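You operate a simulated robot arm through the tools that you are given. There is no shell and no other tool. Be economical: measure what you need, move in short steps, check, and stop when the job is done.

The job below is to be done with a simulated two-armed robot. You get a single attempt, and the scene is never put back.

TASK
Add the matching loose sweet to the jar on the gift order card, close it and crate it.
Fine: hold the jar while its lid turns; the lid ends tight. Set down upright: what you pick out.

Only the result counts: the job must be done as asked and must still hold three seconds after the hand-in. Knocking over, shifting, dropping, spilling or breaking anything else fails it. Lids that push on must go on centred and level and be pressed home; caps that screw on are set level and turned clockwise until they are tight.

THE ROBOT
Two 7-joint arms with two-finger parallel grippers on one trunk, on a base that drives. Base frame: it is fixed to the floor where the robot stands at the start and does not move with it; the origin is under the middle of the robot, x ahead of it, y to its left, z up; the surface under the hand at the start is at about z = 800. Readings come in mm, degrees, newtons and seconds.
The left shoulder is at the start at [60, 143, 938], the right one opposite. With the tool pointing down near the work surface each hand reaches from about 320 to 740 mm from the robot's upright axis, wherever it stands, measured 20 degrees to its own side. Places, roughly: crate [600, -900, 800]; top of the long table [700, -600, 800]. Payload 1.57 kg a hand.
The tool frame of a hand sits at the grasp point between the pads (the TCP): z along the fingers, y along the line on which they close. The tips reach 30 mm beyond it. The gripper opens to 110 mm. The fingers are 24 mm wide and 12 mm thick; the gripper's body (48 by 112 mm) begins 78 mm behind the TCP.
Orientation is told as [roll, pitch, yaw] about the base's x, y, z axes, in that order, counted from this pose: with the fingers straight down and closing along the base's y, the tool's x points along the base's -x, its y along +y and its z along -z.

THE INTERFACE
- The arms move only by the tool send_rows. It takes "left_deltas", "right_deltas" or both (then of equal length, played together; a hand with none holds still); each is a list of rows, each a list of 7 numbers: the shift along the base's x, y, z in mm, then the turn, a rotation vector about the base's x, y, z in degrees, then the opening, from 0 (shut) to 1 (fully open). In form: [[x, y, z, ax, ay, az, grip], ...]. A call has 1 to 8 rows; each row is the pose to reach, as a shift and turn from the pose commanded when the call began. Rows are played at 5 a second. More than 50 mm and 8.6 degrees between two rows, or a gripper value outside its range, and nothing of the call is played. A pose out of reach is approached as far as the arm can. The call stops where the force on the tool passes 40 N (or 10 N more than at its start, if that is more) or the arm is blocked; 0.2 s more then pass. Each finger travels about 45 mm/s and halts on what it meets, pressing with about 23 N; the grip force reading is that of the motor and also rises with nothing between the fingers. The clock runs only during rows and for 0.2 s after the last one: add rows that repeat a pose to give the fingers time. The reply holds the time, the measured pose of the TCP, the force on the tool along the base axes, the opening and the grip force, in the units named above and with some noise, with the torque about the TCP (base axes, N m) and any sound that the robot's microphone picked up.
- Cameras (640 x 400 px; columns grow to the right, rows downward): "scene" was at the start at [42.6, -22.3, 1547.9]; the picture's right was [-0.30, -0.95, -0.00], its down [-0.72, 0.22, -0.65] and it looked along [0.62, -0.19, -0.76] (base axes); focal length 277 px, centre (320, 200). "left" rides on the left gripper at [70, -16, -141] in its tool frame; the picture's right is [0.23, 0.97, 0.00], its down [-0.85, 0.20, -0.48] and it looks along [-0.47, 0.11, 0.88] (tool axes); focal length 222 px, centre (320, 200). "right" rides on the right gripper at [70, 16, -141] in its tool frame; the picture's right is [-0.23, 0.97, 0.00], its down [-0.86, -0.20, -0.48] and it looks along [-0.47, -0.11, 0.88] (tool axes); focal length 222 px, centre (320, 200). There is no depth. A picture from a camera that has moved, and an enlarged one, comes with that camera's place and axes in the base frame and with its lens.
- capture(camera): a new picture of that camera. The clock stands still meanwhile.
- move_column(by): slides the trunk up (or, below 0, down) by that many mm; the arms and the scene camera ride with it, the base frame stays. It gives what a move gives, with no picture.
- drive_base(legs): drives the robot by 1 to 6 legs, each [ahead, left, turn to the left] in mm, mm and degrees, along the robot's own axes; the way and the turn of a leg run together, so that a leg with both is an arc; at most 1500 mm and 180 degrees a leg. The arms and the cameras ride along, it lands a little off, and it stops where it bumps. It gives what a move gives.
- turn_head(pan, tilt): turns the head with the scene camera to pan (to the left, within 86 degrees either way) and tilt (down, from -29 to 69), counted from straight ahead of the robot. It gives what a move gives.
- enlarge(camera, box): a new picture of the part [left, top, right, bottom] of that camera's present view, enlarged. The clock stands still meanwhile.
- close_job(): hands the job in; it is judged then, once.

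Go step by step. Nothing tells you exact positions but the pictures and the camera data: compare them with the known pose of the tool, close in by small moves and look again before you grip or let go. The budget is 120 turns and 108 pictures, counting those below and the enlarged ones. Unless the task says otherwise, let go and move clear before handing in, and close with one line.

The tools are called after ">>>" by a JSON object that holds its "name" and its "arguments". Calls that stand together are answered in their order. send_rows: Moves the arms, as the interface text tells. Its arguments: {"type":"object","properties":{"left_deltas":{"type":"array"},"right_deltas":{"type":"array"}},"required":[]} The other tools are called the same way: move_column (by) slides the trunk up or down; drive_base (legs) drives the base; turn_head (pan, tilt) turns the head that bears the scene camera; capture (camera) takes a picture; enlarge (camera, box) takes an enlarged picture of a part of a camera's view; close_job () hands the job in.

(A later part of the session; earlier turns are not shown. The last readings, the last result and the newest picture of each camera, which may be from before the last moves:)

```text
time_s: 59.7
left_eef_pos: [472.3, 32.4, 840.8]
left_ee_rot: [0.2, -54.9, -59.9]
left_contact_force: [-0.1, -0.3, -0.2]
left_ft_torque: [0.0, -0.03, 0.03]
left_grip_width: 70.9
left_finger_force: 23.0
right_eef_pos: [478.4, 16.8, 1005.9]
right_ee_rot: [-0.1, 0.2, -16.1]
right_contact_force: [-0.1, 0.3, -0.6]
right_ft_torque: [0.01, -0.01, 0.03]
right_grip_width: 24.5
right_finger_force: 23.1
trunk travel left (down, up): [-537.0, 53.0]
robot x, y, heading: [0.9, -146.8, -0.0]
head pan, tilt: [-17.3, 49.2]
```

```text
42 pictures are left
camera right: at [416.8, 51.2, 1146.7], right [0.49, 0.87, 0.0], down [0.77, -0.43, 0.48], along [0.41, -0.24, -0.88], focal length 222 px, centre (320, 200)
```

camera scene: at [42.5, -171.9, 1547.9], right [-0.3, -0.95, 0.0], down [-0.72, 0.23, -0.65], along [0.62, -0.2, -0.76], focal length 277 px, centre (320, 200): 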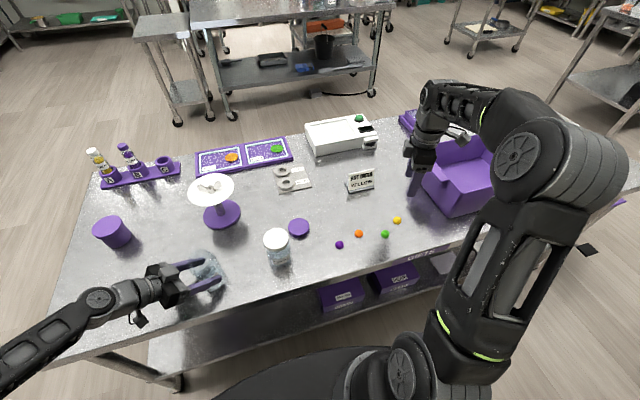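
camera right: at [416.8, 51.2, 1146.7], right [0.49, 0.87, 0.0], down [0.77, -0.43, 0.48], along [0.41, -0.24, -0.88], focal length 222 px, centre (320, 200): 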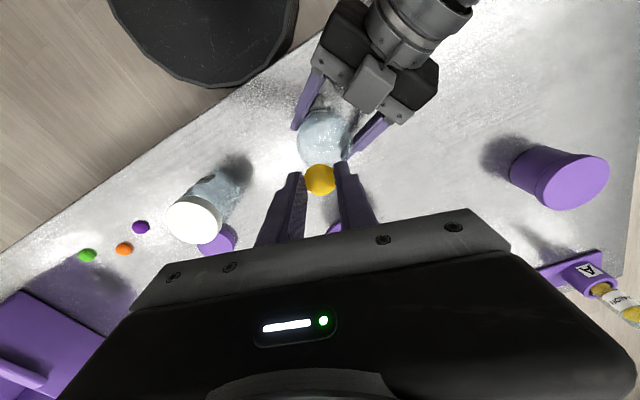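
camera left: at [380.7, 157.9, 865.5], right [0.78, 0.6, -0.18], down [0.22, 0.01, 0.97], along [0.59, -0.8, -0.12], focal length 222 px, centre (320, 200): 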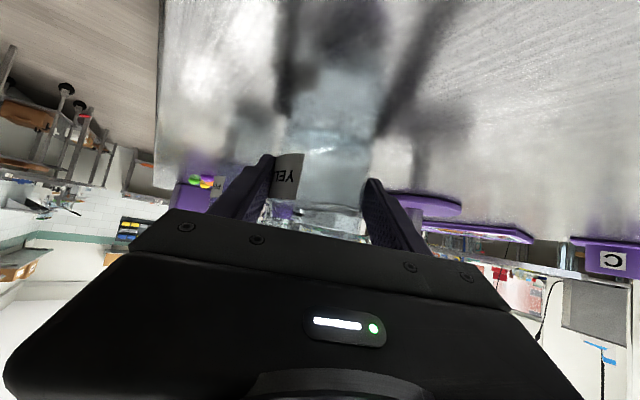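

I'll zoom to find the jar mouth.

>>> {"name": "enlarge", "arguments": {"camera": "right", "box": [260, 70, 400, 200]}}

>>> {"name": "enlarge", "arguments": {"camera": "scene", "box": [120, 200, 280, 300]}}

```text
3.08 times, centred on (330, 135) of right
camera zoom: at [416.8, 51.2, 1146.7], right [0.49, 0.87, 0.0], down [0.77, -0.43, 0.48], along [0.41, -0.24, -0.88], focal length 684 px, centre (289, 400)
```

zoom: 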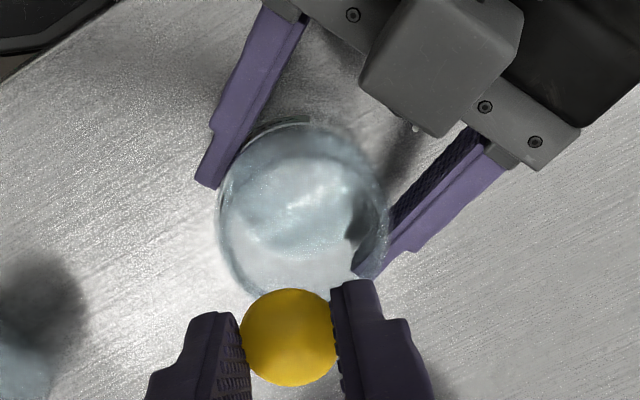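

```text
4.00 times, centred on (200, 250) of scene
camera zoom: at [42.5, -170.0, 1547.9], right [-0.3, -0.95, 0.0], down [-0.72, 0.23, -0.65], along [0.62, -0.2, -0.76], focal length 1106 px, centre (800, 0)
```

zoom: 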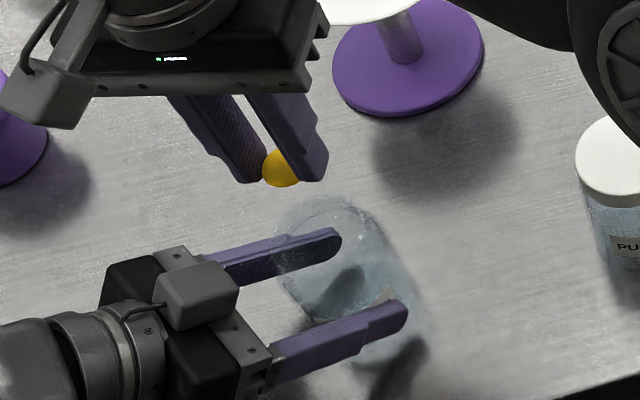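

Mouth centre at about [477,23]. Lowering so that the sweet is just above the rim.

>>> {"name": "send_rows", "arguments": {"right_deltas": [[-1, 6, -25, 0, 0, 0, 0.12], [-1, 6, -50, 0, 0, 0, 0.12], [-1, 6, -70, 0, 0, 0, 0.12], [-1, 6, -77, 0, 0, 0, 0.12]]}}

>>> {"name": "capture", "arguments": {"camera": "right"}}

>>> {"name": "enlarge", "arguments": {"camera": "scene", "box": [120, 200, 280, 300]}}

```text
time_s: 60.7
left_eef_pos: [472.1, 31.2, 839.1]
left_ee_rot: [0.1, -54.9, -59.9]
left_contact_force: [5.0, 0.3, -16.9]
left_ft_torque: [0.47, 0.18, 0.15]
left_grip_width: 70.8
left_finger_force: 22.9
right_eef_pos: [474.8, 23.4, 930.2]
right_ee_rot: [-0.1, 0.2, -16.1]
right_contact_force: [-5.2, -0.6, 15.7]
right_ft_torque: [-0.38, 0.34, -0.11]
right_grip_width: 24.5
right_finger_force: 23.0
trunk travel left (down, up): [-537.0, 53.0]
robot x, y, heading: [0.9, -155.1, -0.2]
head pan, tilt: [-17.3, 49.2]
```

```text
39 pictures are left
camera right: at [414.1, 56.6, 1070.7], right [0.49, 0.87, 0.0], down [0.77, -0.43, 0.48], along [0.41, -0.23, -0.88], focal length 222 px, centre (320, 200)
```

right: 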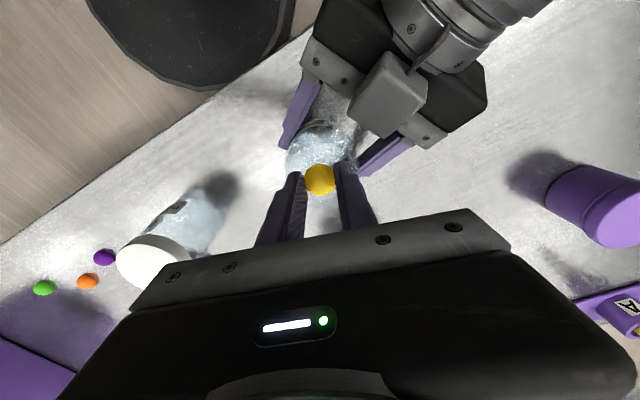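

```text
4.00 times, centred on (200, 250) of scene
camera zoom: at [42.4, -171.1, 1548.0], right [-0.3, -0.95, 0.0], down [-0.72, 0.23, -0.65], along [0.62, -0.2, -0.76], focal length 1106 px, centre (800, 0)
```

zoom: 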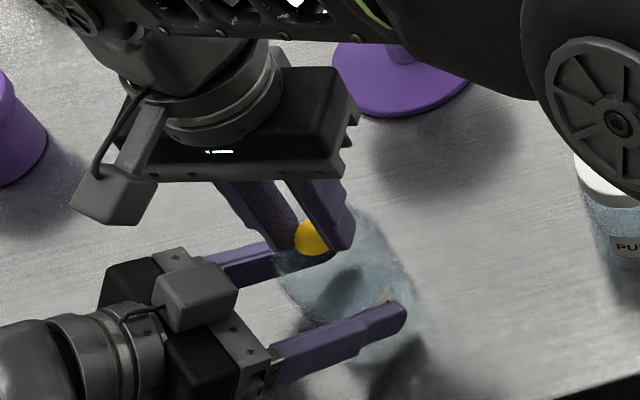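

The fingertip touches the rim (rim at z≈900). I'll rise 10 mm and inspect the alignment closely.

>>> {"name": "send_rows", "arguments": {"right_deltas": [[0, 0, 5, 0, 0, 0, 0.12], [0, 0, 12, 0, 0, 0, 0.12]]}}

>>> {"name": "enlarge", "arguments": {"camera": "right", "box": [250, 90, 390, 220]}}

```text
time_s: 61.3
left_eef_pos: [473.0, 31.2, 841.7]
left_ee_rot: [0.2, -54.9, -60.1]
left_contact_force: [0.1, 0.3, -0.7]
left_ft_torque: [-0.02, 0.0, -0.03]
left_grip_width: 70.9
left_finger_force: 23.2
right_eef_pos: [476.2, 19.6, 939.6]
right_ee_rot: [-0.2, 0.2, -16.2]
right_contact_force: [0.0, -0.2, -0.4]
right_ft_torque: [0.01, 0.02, 0.02]
right_grip_width: 24.5
right_finger_force: 23.2
trunk travel left (down, up): [-537.0, 53.0]
robot x, y, heading: [-0.1, -148.0, 0.0]
head pan, tilt: [-17.3, 49.2]
```

```text
3.08 times, centred on (320, 155) of right
camera zoom: at [414.9, 55.5, 1080.5], right [0.49, 0.87, 0.0], down [0.77, -0.43, 0.48], along [0.41, -0.24, -0.88], focal length 684 px, centre (320, 338)
```

zoom: 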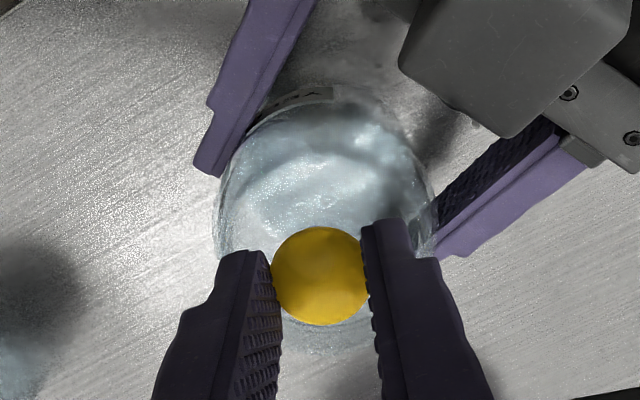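

The sweet is centred over the mouth. Lowering 5 mm and releasing.

>>> {"name": "send_rows", "arguments": {"right_deltas": [[0.7, 1.3, -5, 0, 0, 0, 0.12], [0.7, 1.3, -5, 0, 0, 0, 0.12], [0.7, 1.3, -5, 0, 0, 0, 0.3], [0.7, 1.3, -5, 0, 0, 0, 0.45], [0.7, 1.3, -5, 0, 0, 0, 0.45], [0.7, 1.3, -5, 0, 0, 0, 0.45], [0.7, 1.3, 30, 0, 0, 0, 0.45]]}}

>>> {"name": "enlarge", "arguments": {"camera": "right", "box": [250, 70, 410, 220]}}

>>> {"name": "enlarge", "arguments": {"camera": "scene", "box": [120, 200, 280, 300]}}

```text
time_s: 62.9
left_eef_pos: [473.3, 30.4, 841.9]
left_ee_rot: [0.1, -54.9, -60.1]
left_contact_force: [0.2, 0.7, -1.4]
left_ft_torque: [-0.01, 0.0, 0.01]
left_grip_width: 70.7
left_finger_force: 22.7
right_eef_pos: [479.1, 23.5, 969.7]
right_ee_rot: [-0.3, 0.2, -16.0]
right_contact_force: [-0.4, -0.3, 0.5]
right_ft_torque: [0.02, -0.02, 0.02]
right_grip_width: 49.5
right_finger_force: 0.1
trunk travel left (down, up): [-537.0, 53.0]
robot x, y, heading: [0.1, -150.1, -0.4]
head pan, tilt: [-17.3, 49.2]
```

```text
2.67 times, centred on (330, 145) of right
camera zoom: at [417.1, 57.8, 1111.8], right [0.49, 0.87, 0.0], down [0.77, -0.43, 0.48], along [0.41, -0.24, -0.88], focal length 592 px, centre (293, 347)
```

zoom: 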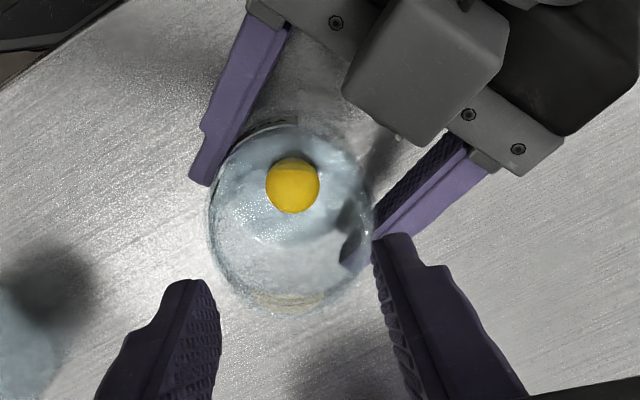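

```text
4.00 times, centred on (200, 250) of scene
camera zoom: at [42.1, -171.2, 1547.9], right [-0.3, -0.95, 0.0], down [-0.72, 0.23, -0.65], along [0.62, -0.2, -0.76], focal length 1106 px, centre (800, 0)
```

zoom: 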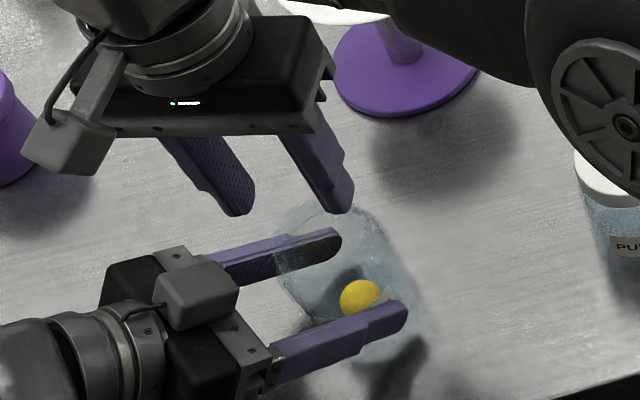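

The yellow sweet is in the jar. Now back to the lid, turning the wrist toward positive yaw in readiness for clockwise turning.

>>> {"name": "send_rows", "arguments": {"right_deltas": [[5, -20, 30, 0, 0, 8, 0.6], [15, -60, 40, 0, 0, 16, 0.8], [26, -102, 40, 0, 0, 24, 0.85], [38, -144, 40, 0, 0, 32, 0.85], [50, -186, 40, 0, 0, 40, 0.85], [62, -228, 40, 0, 0, 48, 0.85], [74, -264, 30, 0, 0, 56, 0.85], [82, -285, 0, 0, 0, 64, 0.85]]}}

>>> {"name": "capture", "arguments": {"camera": "right"}}

```text
time_s: 64.7
left_eef_pos: [473.3, 31.2, 840.8]
left_ee_rot: [0.2, -54.9, -60.0]
left_contact_force: [0.7, 0.2, -0.3]
left_ft_torque: [0.03, 0.02, 0.0]
left_grip_width: 71.0
left_finger_force: 23.1
right_eef_pos: [559.9, -262.0, 968.5]
right_ee_rot: [-0.1, 0.1, 48.1]
right_contact_force: [-0.1, 0.0, 0.3]
right_ft_torque: [0.01, 0.03, -0.01]
right_grip_width: 93.4
right_finger_force: 0.1
trunk travel left (down, up): [-537.0, 53.0]
robot x, y, heading: [1.7, -148.4, 0.0]
head pan, tilt: [-17.3, 49.2]
```

```text
34 pictures are left
camera right: at [502.6, -303.5, 1109.3], right [-0.57, 0.82, 0.0], down [0.72, 0.5, 0.48], along [0.39, 0.27, -0.88], focal length 222 px, centre (320, 200)
```

right: 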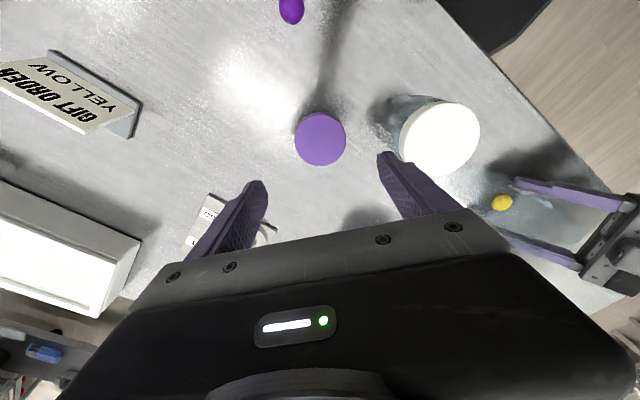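

Lid lies at about [559,-262]. To keep away from the white jar I'll rotate to yaw 90 before descending.

>>> {"name": "send_rows", "arguments": {"right_deltas": [[0, 0, 0, 0, 0, 8, 0.85], [0, 0, 0, 0, 0, 16, 0.85], [0, 0, 0, 0, 0, 24, 0.85], [0, 0, -20, 0, 0, 32, 0.85], [0, 0, -60, 0, 0, 40, 0.85], [0, 0, -90, 0, 0, 42, 0.85]]}}

>>> {"name": "capture", "arguments": {"camera": "right"}}

```text
time_s: 66.1
left_eef_pos: [473.4, 32.2, 840.0]
left_ee_rot: [0.1, -54.9, -60.0]
left_contact_force: [-0.5, -0.3, -0.9]
left_ft_torque: [0.01, 0.02, -0.01]
left_grip_width: 70.6
left_finger_force: 23.5
right_eef_pos: [562.1, -262.6, 879.6]
right_ee_rot: [-0.2, 0.2, 90.0]
right_contact_force: [-0.6, 1.0, -0.2]
right_ft_torque: [0.0, 0.02, 0.01]
right_grip_width: 93.5
right_finger_force: 0.1
trunk travel left (down, up): [-537.0, 53.0]
robot x, y, heading: [2.1, -147.1, 0.1]
head pan, tilt: [-17.3, 49.2]
```

```text
33 pictures are left
camera right: at [545.9, -332.9, 1020.3], right [-0.97, 0.23, 0.0], down [0.2, 0.86, 0.48], along [0.11, 0.46, -0.88], focal length 222 px, centre (320, 200)
```

right: 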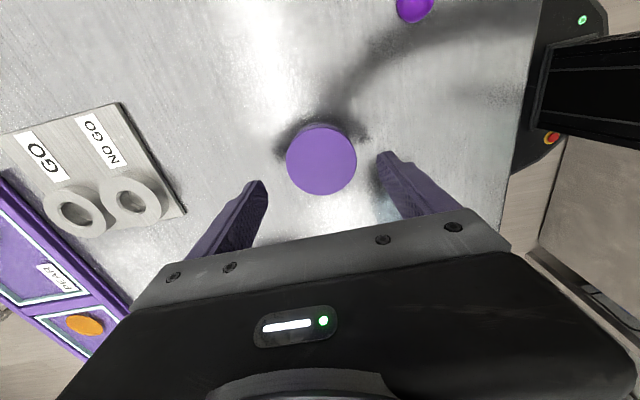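

Lid centre appears ~6 mm toward -y of the hand. Correcting and descending to grip.

>>> {"name": "send_rows", "arguments": {"right_deltas": [[-1, -6, -25, 0, 0, 0, 0.85], [-1, -6, -40, 0, 0, 0, 0.85], [-1, -6, -47, 0, 0, 0, 0.85]]}}

>>> {"name": "capture", "arguments": {"camera": "right"}}

```text
time_s: 66.9
left_eef_pos: [472.2, 30.8, 840.9]
left_ee_rot: [0.0, -55.0, -60.1]
left_contact_force: [-0.2, -0.3, -1.3]
left_ft_torque: [0.0, 0.02, 0.0]
left_grip_width: 70.7
left_finger_force: 22.8
right_eef_pos: [559.6, -269.7, 832.0]
right_ee_rot: [0.0, 0.2, 89.9]
right_contact_force: [0.0, -0.1, -0.3]
right_ft_torque: [0.01, 0.02, 0.01]
right_grip_width: 93.3
right_finger_force: 0.0
trunk travel left (down, up): [-537.0, 53.0]
robot x, y, heading: [-2.1, -149.4, -0.3]
head pan, tilt: [-17.3, 49.2]
```

```text
32 pictures are left
camera right: at [542.9, -338.6, 973.3], right [-0.97, 0.23, 0.0], down [0.2, 0.86, 0.48], along [0.11, 0.46, -0.88], focal length 222 px, centre (320, 200)
```

right: 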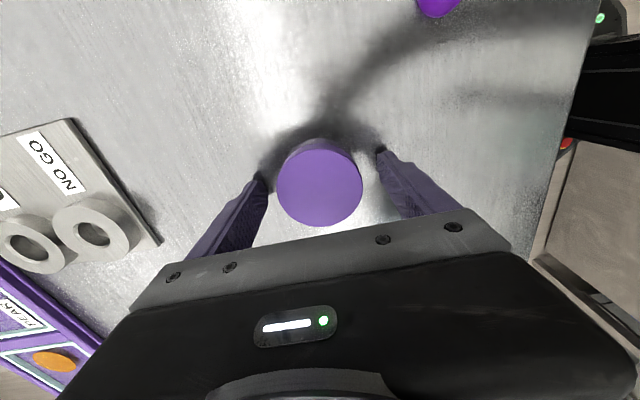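

Lid is centred between the fingers now. Closing on it.

>>> {"name": "send_rows", "arguments": {"right_deltas": [[0, 0, 0, 0, 0, 0, 0.7], [0, 0, 0, 0, 0, 0, 0.55], [0, 0, 0, 0, 0, 0, 0.4], [0, 0, 0, 0, 0, 0, 0.4], [0, 0, 0, 0, 0, 0, 0.4]]}}

>>> {"name": "send_rows", "arguments": {"right_deltas": [[0, 0, 30, 0, 0, 0, 0.4], [0, 0, 75, 0, 0, 0, 0.4], [0, 0, 120, 0, 0, 0, 0.4], [0, 0, 165, 0, 0, 0, 0.4], [-5, 10, 190, 0, 0, 0, 0.4]]}}

>>> {"name": "capture", "arguments": {"camera": "right"}}

```text
time_s: 68.1
left_eef_pos: [472.5, 30.9, 840.9]
left_ee_rot: [0.0, -54.9, -60.0]
left_contact_force: [0.3, 0.1, -0.2]
left_ft_torque: [-0.01, 0.0, 0.02]
left_grip_width: 70.9
left_finger_force: 23.5
right_eef_pos: [558.8, -268.4, 831.6]
right_ee_rot: [-0.1, 0.2, 89.9]
right_contact_force: [-0.6, -0.1, 0.1]
right_ft_torque: [0.0, 0.0, 0.01]
right_grip_width: 67.6
right_finger_force: 23.7
trunk travel left (down, up): [-537.0, 53.0]
robot x, y, heading: [0.1, -151.4, 0.1]
head pan, tilt: [-17.3, 49.2]
```

```text
time_s: 69.3
left_eef_pos: [473.1, 31.6, 840.1]
left_ee_rot: [0.1, -54.9, -60.1]
left_contact_force: [-0.1, 0.0, -0.7]
left_ft_torque: [0.01, -0.01, -0.01]
left_grip_width: 70.7
left_finger_force: 22.9
right_eef_pos: [553.1, -260.1, 1022.9]
right_ee_rot: [-0.1, 0.3, 89.9]
right_contact_force: [0.3, -0.5, 0.0]
right_ft_torque: [-0.04, -0.04, 0.01]
right_grip_width: 67.6
right_finger_force: 22.8
trunk travel left (down, up): [-537.0, 53.0]
robot x, y, heading: [3.9, -146.3, -0.3]
head pan, tilt: [-17.3, 49.2]
```

```text
31 pictures are left
camera right: at [537.7, -328.6, 1164.7], right [-0.97, 0.23, 0.0], down [0.2, 0.86, 0.47], along [0.11, 0.46, -0.88], focal length 222 px, centre (320, 200)
```

right: 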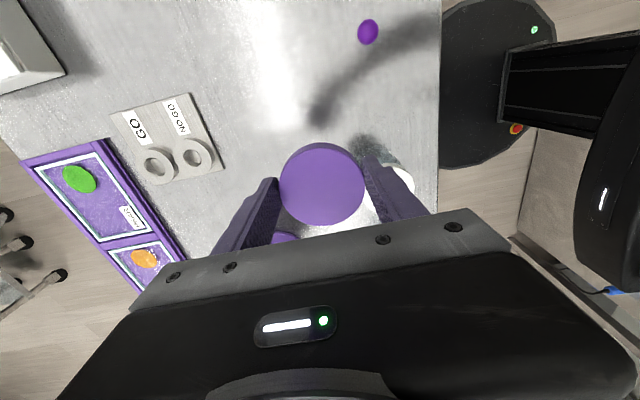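

Lid held. Carrying it back over the jar while turning to yaw ≈ 146.

>>> {"name": "send_rows", "arguments": {"right_deltas": [[-8, 36, 0, 0, 0, 7, 0.4], [-18, 72, 0, 0, 0, 14, 0.4], [-28, 108, 0, 0, 0, 21, 0.4], [-38, 144, 0, 0, 0, 28, 0.4], [-48, 180, 0, 0, 0, 35, 0.4], [-58, 216, 0, 0, 0, 42, 0.4], [-67, 250, 0, 0, 0, 49, 0.4], [-76, 283, -20, 0, 0, 56, 0.4]]}}

>>> {"name": "capture", "arguments": {"camera": "right"}}

>>> {"name": "enlarge", "arguments": {"camera": "scene", "box": [120, 180, 280, 300]}}

```text
time_s: 71.1
left_eef_pos: [473.4, 31.8, 840.9]
left_ee_rot: [0.0, -54.8, -60.0]
left_contact_force: [0.2, -0.1, -0.1]
left_ft_torque: [0.01, 0.01, 0.0]
left_grip_width: 71.0
left_finger_force: 22.7
right_eef_pos: [477.4, 27.0, 1005.5]
right_ee_rot: [-0.1, 0.3, 146.1]
right_contact_force: [-1.3, 0.4, 0.3]
right_ft_torque: [-0.02, 0.02, -0.01]
right_grip_width: 67.7
right_finger_force: 23.2
trunk travel left (down, up): [-537.0, 53.0]
robot x, y, heading: [4.3, -147.4, -0.2]
head pan, tilt: [-17.3, 49.2]
```

```text
30 pictures are left
camera right: at [525.1, -25.8, 1145.7], right [-0.73, -0.68, 0.0], down [-0.6, 0.64, 0.48], along [-0.32, 0.35, -0.88], focal length 222 px, centre (320, 200)
```

right: 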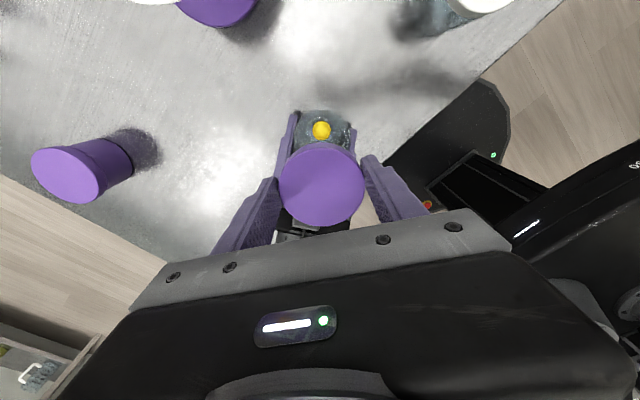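

```text
3.33 times, centred on (200, 240) of scene
camera zoom: at [42.6, -170.2, 1547.9], right [-0.3, -0.95, 0.0], down [-0.72, 0.23, -0.65], along [0.62, -0.2, -0.76], focal length 922 px, centre (720, 67)
```

zoom: 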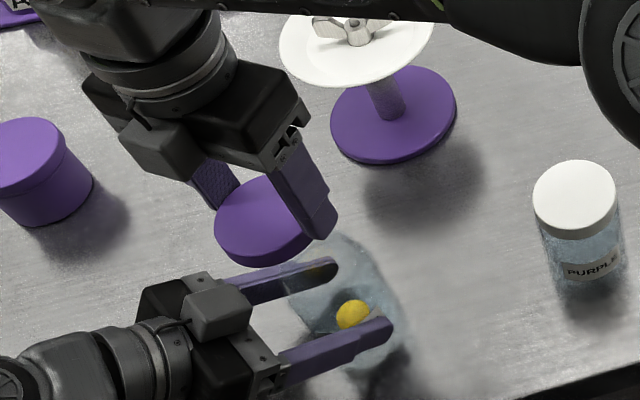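

Aligned laterally. Lowering to just above the thread, then gently on.

>>> {"name": "send_rows", "arguments": {"right_deltas": [[-1, -2, -40, 0, 0, 0, 0.4], [-1, -2, -75, 0, 0, 0, 0.4], [-1, -2, -84, 0, 0, 0, 0.4], [-1, -2, -87, 0, 0, 0, 0.4], [-1, -2, -89, 0, 0, 0, 0.4]]}}

>>> {"name": "enlarge", "arguments": {"camera": "scene", "box": [120, 180, 280, 300]}}

```text
time_s: 72.3
left_eef_pos: [471.9, 31.8, 841.0]
left_ee_rot: [0.1, -54.7, -60.1]
left_contact_force: [2.4, 2.7, -16.5]
left_ft_torque: [0.51, 0.29, 0.01]
left_grip_width: 70.7
left_finger_force: 22.8
right_eef_pos: [477.2, 23.3, 915.6]
right_ee_rot: [-0.3, 0.2, 145.9]
right_contact_force: [-1.5, 0.8, 24.2]
right_ft_torque: [-0.17, 0.04, 0.01]
right_grip_width: 67.8
right_finger_force: 23.2
trunk travel left (down, up): [-537.0, 53.0]
robot x, y, heading: [1.8, -145.3, -0.3]
head pan, tilt: [-17.3, 49.2]
```

```text
3.33 times, centred on (200, 240) of scene
camera zoom: at [41.9, -170.9, 1547.9], right [-0.3, -0.95, 0.0], down [-0.72, 0.23, -0.65], along [0.62, -0.2, -0.76], focal length 922 px, centre (720, 67)
```

zoom: 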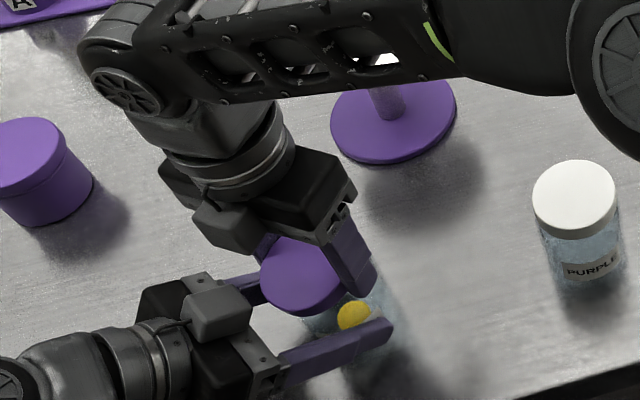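

The lid skirt is well over the neck and seated on the thread (24 N, low torque). Easing slightly and turning clockwise.

>>> {"name": "send_rows", "arguments": {"right_deltas": [[0, 0, 0.8, 0, 0, -8, 0.4], [0, 0, 0.7, 0, 0, -16, 0.4], [0, 0, 0.6, 0, 0, -24, 0.4], [0, 0, 0.4, 0, 0, -32, 0.4], [0, 0, 0.2, 0, 0, -40, 0.4], [0, 0, 0, 0, 0, -48, 0.4], [0, 0, -0.2, 0, 0, -56, 0.4], [0, 0, -0.4, 0, 0, -64, 0.4]]}}

```text
time_s: 74.1
left_eef_pos: [472.0, 31.3, 841.4]
left_ee_rot: [0.0, -54.9, -60.1]
left_contact_force: [-4.5, -5.1, -4.1]
left_ft_torque: [0.16, -0.06, -0.28]
left_grip_width: 70.8
left_finger_force: 23.5
right_eef_pos: [477.1, 22.3, 914.2]
right_ee_rot: [-0.3, 0.2, 81.8]
right_contact_force: [4.6, 3.7, 7.7]
right_ft_torque: [0.05, -0.29, 0.19]
right_grip_width: 67.5
right_finger_force: 23.1
trunk travel left (down, up): [-537.0, 53.0]
robot x, y, heading: [-2.5, -147.6, -0.2]
head pan, tilt: [-17.3, 49.2]
```

Threading with mild forces. Continuing clockwise 64° more.

>>> {"name": "send_rows", "arguments": {"right_deltas": [[0.7, 0.6, -0.1, 0, 0, -8, 0.4], [0.7, 0.6, -0.2, 0, 0, -16, 0.4], [0.7, 0.6, -0.3, 0, 0, -24, 0.4], [0.7, 0.6, -0.4, 0, 0, -32, 0.4], [0.7, 0.6, -0.5, 0, 0, -40, 0.4], [0.7, 0.6, -0.6, 0, 0, -48, 0.4], [0.7, 0.6, -0.7, 0, 0, -56, 0.4], [0.7, 0.6, -0.8, 0, 0, -64, 0.4]]}}

```text
time_s: 75.9
left_eef_pos: [473.1, 30.6, 839.5]
left_ee_rot: [0.1, -54.9, -59.9]
left_contact_force: [-10.6, 0.8, -1.1]
left_ft_torque: [-0.46, -0.39, -0.31]
left_grip_width: 70.8
left_finger_force: 23.2
right_eef_pos: [476.9, 21.6, 913.3]
right_ee_rot: [-0.1, 0.3, 17.8]
right_contact_force: [9.4, -3.8, 13.0]
right_ft_torque: [-0.4, -0.2, 0.11]
right_grip_width: 67.5
right_finger_force: 23.0
trunk travel left (down, up): [-537.0, 53.0]
robot x, y, heading: [0.8, -150.4, -0.4]
head pan, tilt: [-17.3, 49.2]
```

Continuing to yaw ≈ -38 with a small side correction.

>>> {"name": "send_rows", "arguments": {"right_deltas": [[1, -0.4, 0, 0, 0, -8, 0.4], [1.2, -0.5, -0.1, 0, 0, -16, 0.4], [1.2, -0.5, -0.2, 0, 0, -24, 0.4], [1.2, -0.5, -0.3, 0, 0, -32, 0.4], [1.2, -0.5, -0.4, 0, 0, -40, 0.4], [1.2, -0.5, -0.5, 0, 0, -48, 0.4], [1.2, -0.5, -0.6, 0, 0, -56, 0.4]]}}

>>> {"name": "capture", "arguments": {"camera": "left"}}

>>> {"name": "enlarge", "arguments": {"camera": "scene", "box": [120, 180, 280, 300]}}

```text
time_s: 77.5
left_eef_pos: [473.4, 32.1, 841.7]
left_ee_rot: [0.2, -54.9, -60.1]
left_contact_force: [1.4, 4.7, 2.7]
left_ft_torque: [-0.16, 0.01, -0.07]
left_grip_width: 70.5
left_finger_force: 22.8
right_eef_pos: [479.0, 23.0, 911.8]
right_ee_rot: [-0.2, 0.1, -38.3]
right_contact_force: [0.5, -4.3, 4.3]
right_ft_torque: [-0.18, 0.08, 0.07]
right_grip_width: 67.8
right_finger_force: 22.6
trunk travel left (down, up): [-537.0, 53.0]
robot x, y, heading: [1.2, -149.1, -0.1]
head pan, tilt: [-17.3, 49.2]
```

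```text
27 pictures are left
camera left: at [380.7, 157.9, 865.8], right [0.78, 0.6, -0.18], down [0.22, 0.01, 0.98], along [0.59, -0.8, -0.12], focal length 222 px, centre (320, 200)
```

left: 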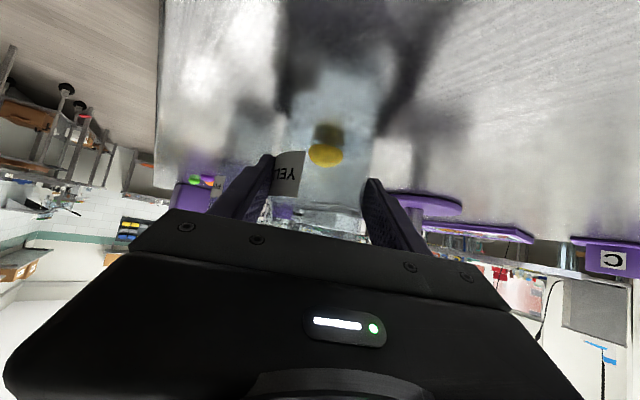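

```text
3.33 times, centred on (200, 240) of scene
camera zoom: at [42.3, -171.1, 1548.0], right [-0.3, -0.95, 0.0], down [-0.72, 0.23, -0.65], along [0.62, -0.2, -0.76], focal length 922 px, centre (720, 67)
```

zoom: 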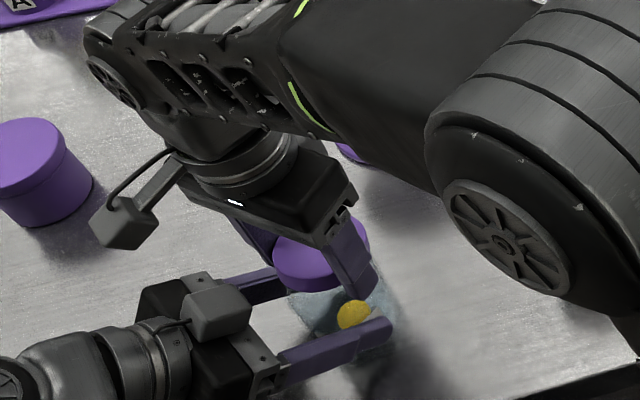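

184° threaded, not tight yet. Regripping: open, rise clear, unwind to yaw ≈ 146.

>>> {"name": "send_rows", "arguments": {"right_deltas": [[0, 0, 0, 0, 0, 0, 0.65], [0, 0, 0, 0, 0, 0, 0.78], [0, 0, 0, 0, 0, 0, 0.78], [0, 0, 45, 0, 0, 4, 0.78], [0, 0, 90, 0, 0, 12, 0.78], [0, 0, 95, 0, 0, 20, 0.78], [0, 0, 95, 0, 0, 28, 0.78], [0, 0, 95, 0, 0, 36, 0.78]]}}

>>> {"name": "send_rows", "arguments": {"right_deltas": [[0, 0, 0, 0, 0, 8, 0.78], [0, 0, 0, 0, 0, 16, 0.78], [0, 0, 0, 0, 0, 24, 0.78], [0, 0, 0, 0, 0, 32, 0.78], [0, 0, 0, 0, 0, 40, 0.78], [0, 0, 0, 0, 0, 48, 0.78], [0, 0, 0, 0, 0, 56, 0.78], [0, 0, 0, 0, 0, 64, 0.78]]}}

>>> {"name": "send_rows", "arguments": {"right_deltas": [[0, 0, 0, 0, 0, 8, 0.78], [0, 0, 0, 0, 0, 16, 0.78], [0, 0, 0, 0, 0, 24, 0.78], [0, 0, 0, 0, 0, 32, 0.78], [0, 0, 0, 0, 0, 40, 0.78], [0, 0, 0, 0, 0, 48, 0.78], [0, 0, 0, 0, 0, 56, 0.78], [0, 0, 0, 0, 0, 64, 0.78]]}}

>>> {"name": "capture", "arguments": {"camera": "right"}}

```text
time_s: 79.3
left_eef_pos: [472.7, 31.5, 841.2]
left_ee_rot: [0.1, -54.9, -60.0]
left_contact_force: [-0.7, -0.7, 4.4]
left_ft_torque: [-0.1, 0.15, 0.0]
left_grip_width: 70.9
left_finger_force: 23.0
right_eef_pos: [479.0, 22.1, 1008.5]
right_ee_rot: [-0.1, 0.1, -1.9]
right_contact_force: [-0.1, 0.0, -0.7]
right_ft_torque: [0.04, 0.01, 0.01]
right_grip_width: 85.7
right_finger_force: 0.1
trunk travel left (down, up): [-537.0, 53.0]
robot x, y, heading: [0.4, -148.8, -0.2]
head pan, tilt: [-17.3, 49.2]
```

```text
time_s: 81.1
left_eef_pos: [472.8, 31.7, 840.5]
left_ee_rot: [0.1, -54.8, -60.1]
left_contact_force: [-1.5, 0.4, 2.7]
left_ft_torque: [-0.05, 0.13, -0.01]
left_grip_width: 70.8
left_finger_force: 22.9
right_eef_pos: [479.3, 22.1, 1007.5]
right_ee_rot: [-0.1, 0.2, 62.1]
right_contact_force: [0.2, 0.5, -0.3]
right_ft_torque: [0.02, 0.03, 0.01]
right_grip_width: 85.6
right_finger_force: 0.1
trunk travel left (down, up): [-537.0, 53.0]
robot x, y, heading: [-2.0, -146.4, -0.3]
head pan, tilt: [-17.3, 49.2]
```

```text
time_s: 82.9
left_eef_pos: [473.4, 31.0, 839.8]
left_ee_rot: [0.2, -54.9, -60.2]
left_contact_force: [0.2, 1.6, 1.4]
left_ft_torque: [-0.06, 0.0, 0.01]
left_grip_width: 70.7
left_finger_force: 22.7
right_eef_pos: [478.8, 22.9, 1008.6]
right_ee_rot: [-0.1, 0.3, 126.1]
right_contact_force: [-0.8, 0.3, 0.4]
right_ft_torque: [0.02, 0.03, 0.0]
right_grip_width: 86.0
right_finger_force: 0.0
trunk travel left (down, up): [-537.0, 53.0]
robot x, y, heading: [0.7, -147.7, -0.4]
head pan, tilt: [-17.3, 49.2]
```

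```text
25 pictures are left
camera right: at [505.7, -43.4, 1148.1], right [-0.92, -0.39, 0.0], down [-0.34, 0.81, 0.48], along [-0.18, 0.44, -0.88], focal length 222 px, centre (320, 200)
```

right: 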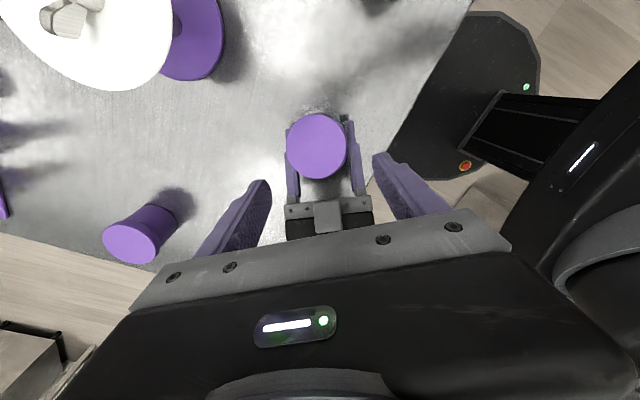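

The lid appears offset ~7 mm from the hand axis; I want to check whether the jar or lid is tilted.

>>> {"name": "enlarge", "arguments": {"camera": "scene", "box": [140, 210, 260, 300]}}

>>> {"name": "enlarge", "arguments": {"camera": "right", "box": [250, 80, 390, 210]}}

```text
4.44 times, centred on (200, 255) of scene
camera zoom: at [42.3, -171.2, 1547.9], right [-0.3, -0.95, 0.0], down [-0.72, 0.23, -0.65], along [0.62, -0.2, -0.76], focal length 1229 px, centre (853, -44)
```

zoom: 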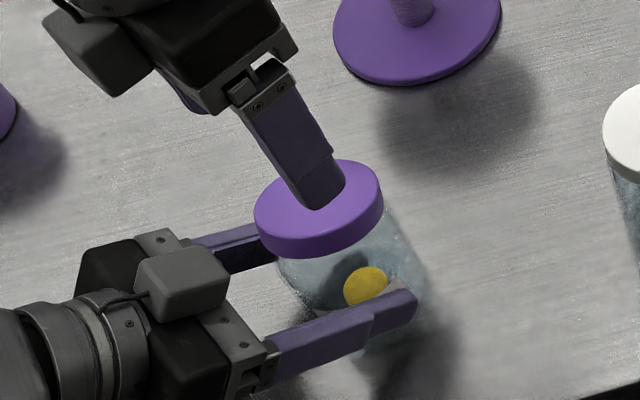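

```text
3.08 times, centred on (320, 145) of right
camera zoom: at [505.7, -43.4, 1148.1], right [-0.92, -0.39, 0.0], down [-0.34, 0.81, 0.48], along [-0.18, 0.44, -0.88], focal length 684 px, centre (320, 369)
```

zoom: 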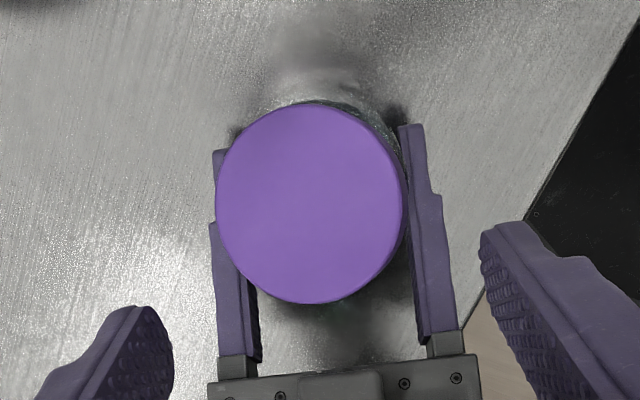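

The lid seems displaced along the finger-pointing direction compared with before; checking the left view for jar tilt.

>>> {"name": "capture", "arguments": {"camera": "left"}}

>>> {"name": "enlarge", "arguments": {"camera": "left", "box": [240, 0, 440, 240]}}

```text
22 pictures are left
camera left: at [380.6, 157.6, 865.7], right [0.78, 0.6, -0.18], down [0.22, 0.01, 0.98], along [0.59, -0.8, -0.12], focal length 222 px, centre (320, 200)
```

left: 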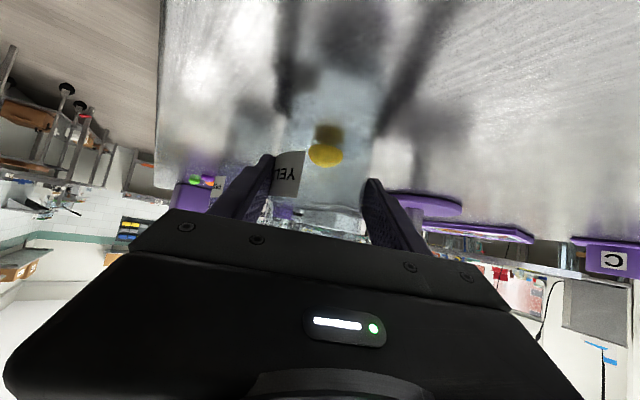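

```text
1.67 times, centred on (340, 120) of left
camera zoom: at [380.6, 157.6, 865.7], right [0.78, 0.6, -0.18], down [0.22, 0.01, 0.98], along [0.59, -0.8, -0.12], focal length 370 px, centre (287, 333)
```

zoom: 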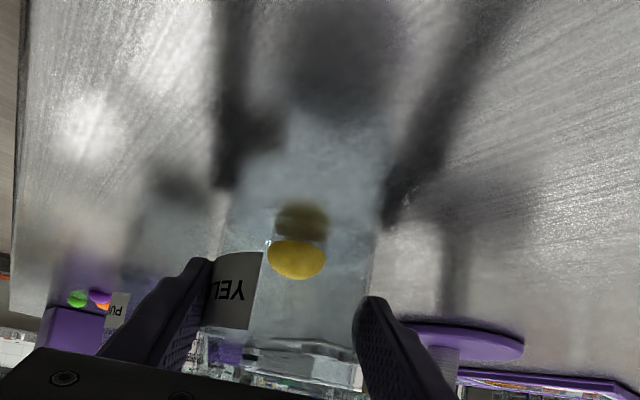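

Jar seems unchanged in the left hand. I'll descend open around the lid with a part correction and look closely.

>>> {"name": "send_rows", "arguments": {"right_deltas": [[3, -3, -40, 0, 0, 8, 0.85], [3, -3, -70, 0, 0, 14, 0.85], [3, -3, -94, 0, 0, 14, 0.85]]}}

>>> {"name": "enlarge", "arguments": {"camera": "right", "box": [240, 110, 400, 240]}}

```text
time_s: 83.7
left_eef_pos: [472.4, 30.9, 841.1]
left_ee_rot: [0.2, -54.9, -60.1]
left_contact_force: [0.3, 0.0, 1.7]
left_ft_torque: [-0.02, 0.08, 0.01]
left_grip_width: 70.4
left_finger_force: 22.7
right_eef_pos: [480.6, 21.9, 913.3]
right_ee_rot: [-0.2, 0.2, 140.0]
right_contact_force: [0.5, 0.0, -0.1]
right_ft_torque: [-0.01, 0.0, 0.01]
right_grip_width: 93.6
right_finger_force: 0.1
trunk travel left (down, up): [-537.0, 53.0]
robot x, y, heading: [0.3, -148.0, -0.1]
head pan, tilt: [-17.3, 49.2]
```

```text
3.08 times, centred on (320, 175) of right
camera zoom: at [523.9, -36.6, 1053.5], right [-0.8, -0.6, 0.0], down [-0.53, 0.7, 0.48], along [-0.28, 0.38, -0.88], focal length 684 px, centre (320, 277)
```

zoom: 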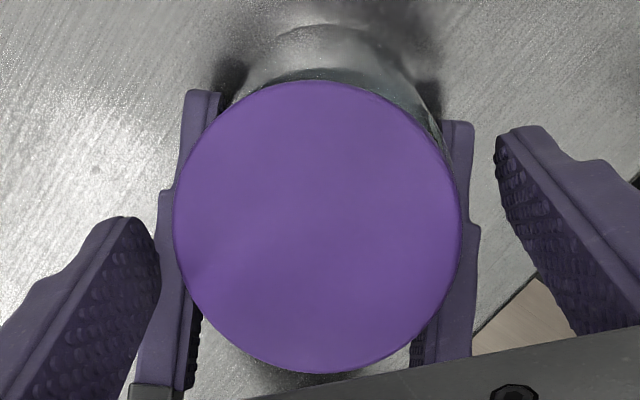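

The lid looks tilted (toward +x,-y), so it is probably cocked rather than threaded. I'll rise, rotate to yaw ≈ 85 and view it clearly.

>>> {"name": "send_rows", "arguments": {"right_deltas": [[0, 0, 45, 0, 0, 0, 0.85], [0, 0, 90, 0, 0, -8, 0.85], [0, 0, 110, 0, 0, -16, 0.85], [0, 0, 110, 0, 0, -24, 0.85], [0, 0, 110, 0, 0, -32, 0.85], [0, 0, 110, 0, 0, -40, 0.85], [0, 0, 110, 0, 0, -48, 0.85], [0, 0, 110, 0, 0, -55, 0.85]]}}

>>> {"name": "enlarge", "arguments": {"camera": "scene", "box": [152, 220, 248, 280]}}

>>> {"name": "enlarge", "arguments": {"camera": "right", "box": [240, 70, 400, 170]}}

```text
time_s: 85.5
left_eef_pos: [472.1, 31.3, 840.5]
left_ee_rot: [0.2, -54.8, -60.1]
left_contact_force: [-0.8, -0.2, 3.2]
left_ft_torque: [-0.01, 0.09, -0.02]
left_grip_width: 70.9
left_finger_force: 23.0
right_eef_pos: [482.0, 19.8, 1022.9]
right_ee_rot: [0.0, 0.3, 84.9]
right_contact_force: [0.2, -0.1, 0.7]
right_ft_torque: [0.01, 0.02, 0.01]
right_grip_width: 93.4
right_finger_force: 0.1
trunk travel left (down, up): [-537.0, 53.0]
robot x, y, heading: [1.8, -148.6, -0.0]
head pan, tilt: [-17.3, 49.2]
```

```text
6.67 times, centred on (200, 250) of scene
camera zoom: at [42.3, -171.1, 1547.9], right [-0.3, -0.95, 0.0], down [-0.72, 0.23, -0.65], along [0.62, -0.2, -0.76], focal length 1844 px, centre (1120, -133)
```

zoom: 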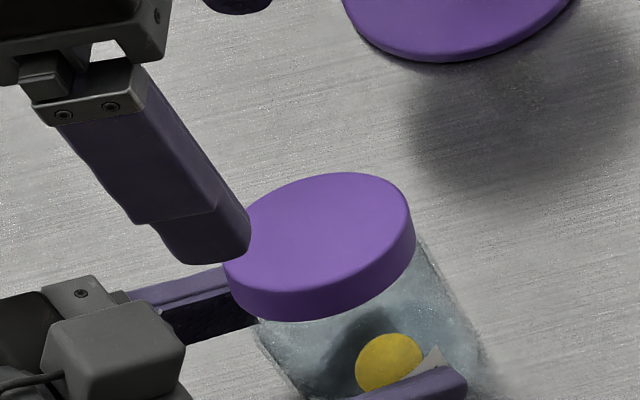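

```text
4.00 times, centred on (320, 120) of right
camera zoom: at [459.6, -48.0, 1163.9], right [-0.95, 0.31, 0.0], down [0.28, 0.84, 0.48], along [0.15, 0.45, -0.88], focal length 888 px, centre (320, 520)
```

zoom: 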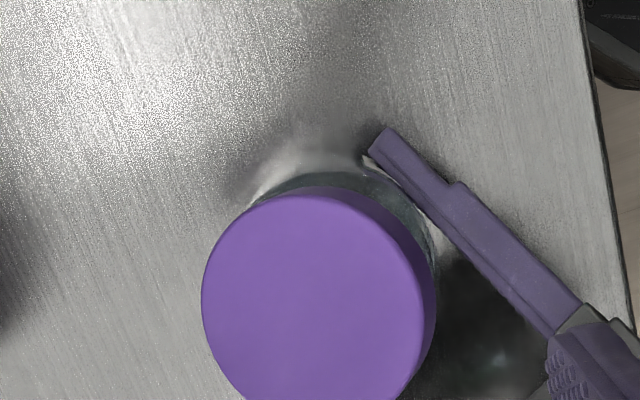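

The lid is indeed cocked. I'll grip it at this yaw (which squares it along the closing axis) and test whether it lifts freely.

>>> {"name": "send_rows", "arguments": {"right_deltas": [[0, -1, -45, 0, 0, 0, 0.9], [0, -1, -85, 0, 0, 0, 0.9], [0, -1, -108, 0, 0, 0, 0.9], [0, -1, -108, 0, 0, 0, 0.7], [0, -1, -108, 0, 0, 0, 0.5], [0, -1, -108, 0, 0, 0, 0.4], [0, -1, -108, 0, 0, 0, 0.4], [0, -1, -108, 0, 0, 0, 0.4]]}}

>>> {"name": "enlarge", "arguments": {"camera": "scene", "box": [152, 220, 248, 280]}}

```text
time_s: 87.3
left_eef_pos: [472.9, 31.3, 840.1]
left_ee_rot: [0.3, -54.8, -60.2]
left_contact_force: [0.0, -0.1, 0.8]
left_ft_torque: [-0.05, 0.04, -0.03]
left_grip_width: 70.7
left_finger_force: 22.7
right_eef_pos: [482.3, 19.1, 915.3]
right_ee_rot: [-0.2, 0.2, 84.9]
right_contact_force: [0.9, 0.1, -0.3]
right_ft_torque: [0.02, -0.02, 0.01]
right_grip_width: 68.0
right_finger_force: 23.6
trunk travel left (down, up): [-537.0, 53.0]
robot x, y, heading: [0.3, -149.4, -0.5]
head pan, tilt: [-17.3, 49.2]
```

```text
6.67 times, centred on (200, 250) of scene
camera zoom: at [42.3, -171.1, 1547.9], right [-0.3, -0.95, 0.0], down [-0.72, 0.23, -0.65], along [0.62, -0.2, -0.76], focal length 1844 px, centre (1120, -133)
```

zoom: 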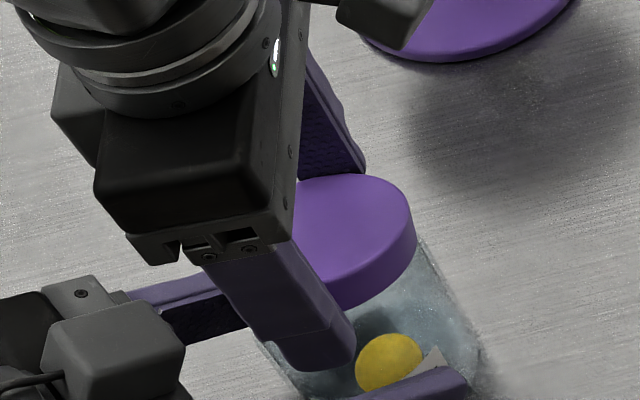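

Gripped with no forces. Lift test of 3 mm.

>>> {"name": "send_rows", "arguments": {"right_deltas": [[0, 0, 1.5, 0, 0, 0, 0.4], [0, 0, 3, 0, 0, 0, 0.4]]}}

```text
time_s: 87.9
left_eef_pos: [474.2, 32.0, 841.0]
left_ee_rot: [0.3, -54.9, -60.1]
left_contact_force: [-1.8, -0.4, 2.2]
left_ft_torque: [-0.1, 0.02, 0.02]
left_grip_width: 71.1
left_finger_force: 23.5
right_eef_pos: [482.0, 18.9, 917.4]
right_ee_rot: [-0.1, 0.2, 84.9]
right_contact_force: [0.9, 0.6, -0.5]
right_ft_torque: [0.03, 0.0, 0.01]
right_grip_width: 67.9
right_finger_force: 22.5
trunk travel left (down, up): [-537.0, 53.0]
robot x, y, heading: [-2.1, -147.5, -0.3]
head pan, tilt: [-17.3, 49.2]
```

The lid is free, so it never engaged. Lifting it off to re-seat it level.

>>> {"name": "send_rows", "arguments": {"right_deltas": [[0, 0, 20, 0, 0, 0, 0.4], [0, 0, 60, 0, 0, 0, 0.4], [0, 0, 105, 0, 0, 0, 0.4], [15, -20, 110, 0, 0, 0, 0.4], [25, -60, 110, 0, 0, 0, 0.4], [35, -105, 110, 0, 0, 0, 0.4], [45, -150, 110, 0, 0, 0, 0.4]]}}

>>> {"name": "enlarge", "arguments": {"camera": "scene", "box": [150, 160, 310, 300]}}

>>> {"name": "capture", "arguments": {"camera": "right"}}

```text
time_s: 89.5
left_eef_pos: [473.8, 30.9, 841.1]
left_ee_rot: [0.2, -54.9, -60.2]
left_contact_force: [0.2, -0.7, 2.5]
left_ft_torque: [-0.14, 0.06, 0.06]
left_grip_width: 71.0
left_finger_force: 22.6
right_eef_pos: [525.5, -132.5, 1026.7]
right_ee_rot: [-0.1, 0.1, 85.0]
right_contact_force: [-0.7, -0.7, -0.8]
right_ft_torque: [0.0, 0.01, -0.01]
right_grip_width: 67.9
right_finger_force: 22.9
trunk travel left (down, up): [-537.0, 53.0]
robot x, y, heading: [-1.2, -148.0, -0.2]
head pan, tilt: [-17.3, 49.2]
```

```text
2.86 times, centred on (230, 230) of scene
camera zoom: at [42.5, -172.0, 1547.9], right [-0.3, -0.95, 0.0], down [-0.72, 0.23, -0.65], along [0.62, -0.2, -0.76], focal length 790 px, centre (577, 114)
```

zoom: 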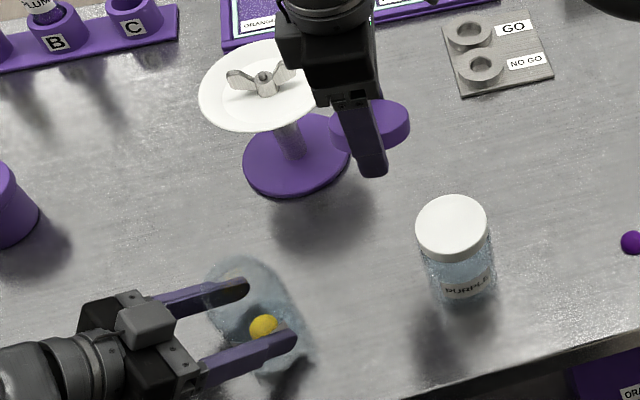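

```text
15 pictures are left
camera right: at [503.7, -200.3, 1167.6], right [-0.95, 0.31, 0.0], down [0.27, 0.84, 0.48], along [0.15, 0.45, -0.88], focal length 222 px, centre (320, 200)
```

right: 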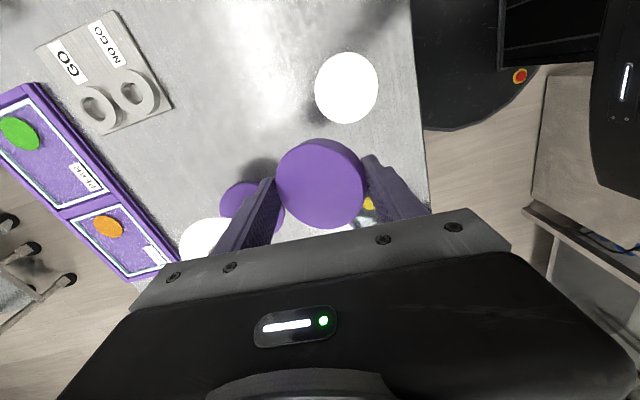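

Lid is tilted in the hand. I now reckon the jar centre is at about [475,25], so the last seating was ~5 mm off. I'll set the lid flat on the table again and regrip it properly.

>>> {"name": "send_rows", "arguments": {"right_deltas": [[12, -45, 0, 0, 0, 0, 0.4], [24, -90, 0, 0, 0, 0, 0.4], [34, -133, 0, 0, 0, 0, 0.4], [34, -133, -45, 0, 0, 0, 0.4], [34, -133, -90, 0, 0, 0, 0.4], [34, -133, -135, 0, 0, 0, 0.4], [34, -133, -170, 0, 0, 0, 0.4], [34, -133, -182, 0, 0, 0, 0.4]]}}

>>> {"name": "send_rows", "arguments": {"right_deltas": [[0, 0, -2, 0, 0, 0, 0.4], [0, 0, -4, 0, 0, 0, 0.4], [0, 0, -6, 0, 0, 0, 0.4], [0, 0, -8, 0, 0, 0, 0.4]]}}

```text
time_s: 91.3
left_eef_pos: [472.7, 30.0, 840.5]
left_ee_rot: [0.3, -54.9, -60.1]
left_contact_force: [1.1, -0.6, 0.5]
left_ft_torque: [-0.01, 0.05, 0.01]
left_grip_width: 70.8
left_finger_force: 23.0
right_eef_pos: [561.2, -264.4, 843.9]
right_ee_rot: [-0.1, 0.3, 84.9]
right_contact_force: [0.3, 0.2, -0.1]
right_ft_torque: [0.01, 0.02, -0.03]
right_grip_width: 67.9
right_finger_force: 23.1
trunk travel left (down, up): [-537.0, 53.0]
robot x, y, heading: [1.1, -146.4, -0.0]
head pan, tilt: [-17.3, 49.2]
```

```text
time_s: 92.3
left_eef_pos: [473.4, 29.8, 841.6]
left_ee_rot: [0.3, -55.0, -60.0]
left_contact_force: [-0.2, 0.3, 1.5]
left_ft_torque: [-0.05, 0.02, 0.02]
left_grip_width: 71.2
left_finger_force: 22.4
right_eef_pos: [560.9, -264.6, 839.1]
right_ee_rot: [-0.1, 0.2, 84.9]
right_contact_force: [1.4, 0.0, 0.5]
right_ft_torque: [0.01, 0.0, -0.01]
right_grip_width: 67.6
right_finger_force: 23.3
trunk travel left (down, up): [-537.0, 53.0]
robot x, y, heading: [4.4, -148.2, -0.1]
head pan, tilt: [-17.3, 49.2]
```

No contact yet. A few more mm.

>>> {"name": "send_rows", "arguments": {"right_deltas": [[0, 0, -2, 0, 0, 0, 0.4], [0, 0, -4, 0, 0, 0, 0.4], [0, 0, -5, 0, 0, 0, 0.4], [0, 0, -6, 0, 0, 0, 0.4]]}}

```text
time_s: 93.3
left_eef_pos: [472.7, 31.3, 840.5]
left_ee_rot: [0.2, -54.8, -60.1]
left_contact_force: [1.0, 0.4, 1.0]
left_ft_torque: [-0.02, 0.01, -0.01]
left_grip_width: 70.9
left_finger_force: 23.0
right_eef_pos: [560.3, -264.1, 832.8]
right_ee_rot: [-0.2, 0.2, 84.9]
right_contact_force: [0.5, 0.1, -0.1]
right_ft_torque: [0.04, -0.02, -0.02]
right_grip_width: 67.7
right_finger_force: 23.3
trunk travel left (down, up): [-537.0, 53.0]
robot x, y, heading: [-0.5, -149.3, -0.2]
head pan, tilt: [-17.3, 49.2]
```

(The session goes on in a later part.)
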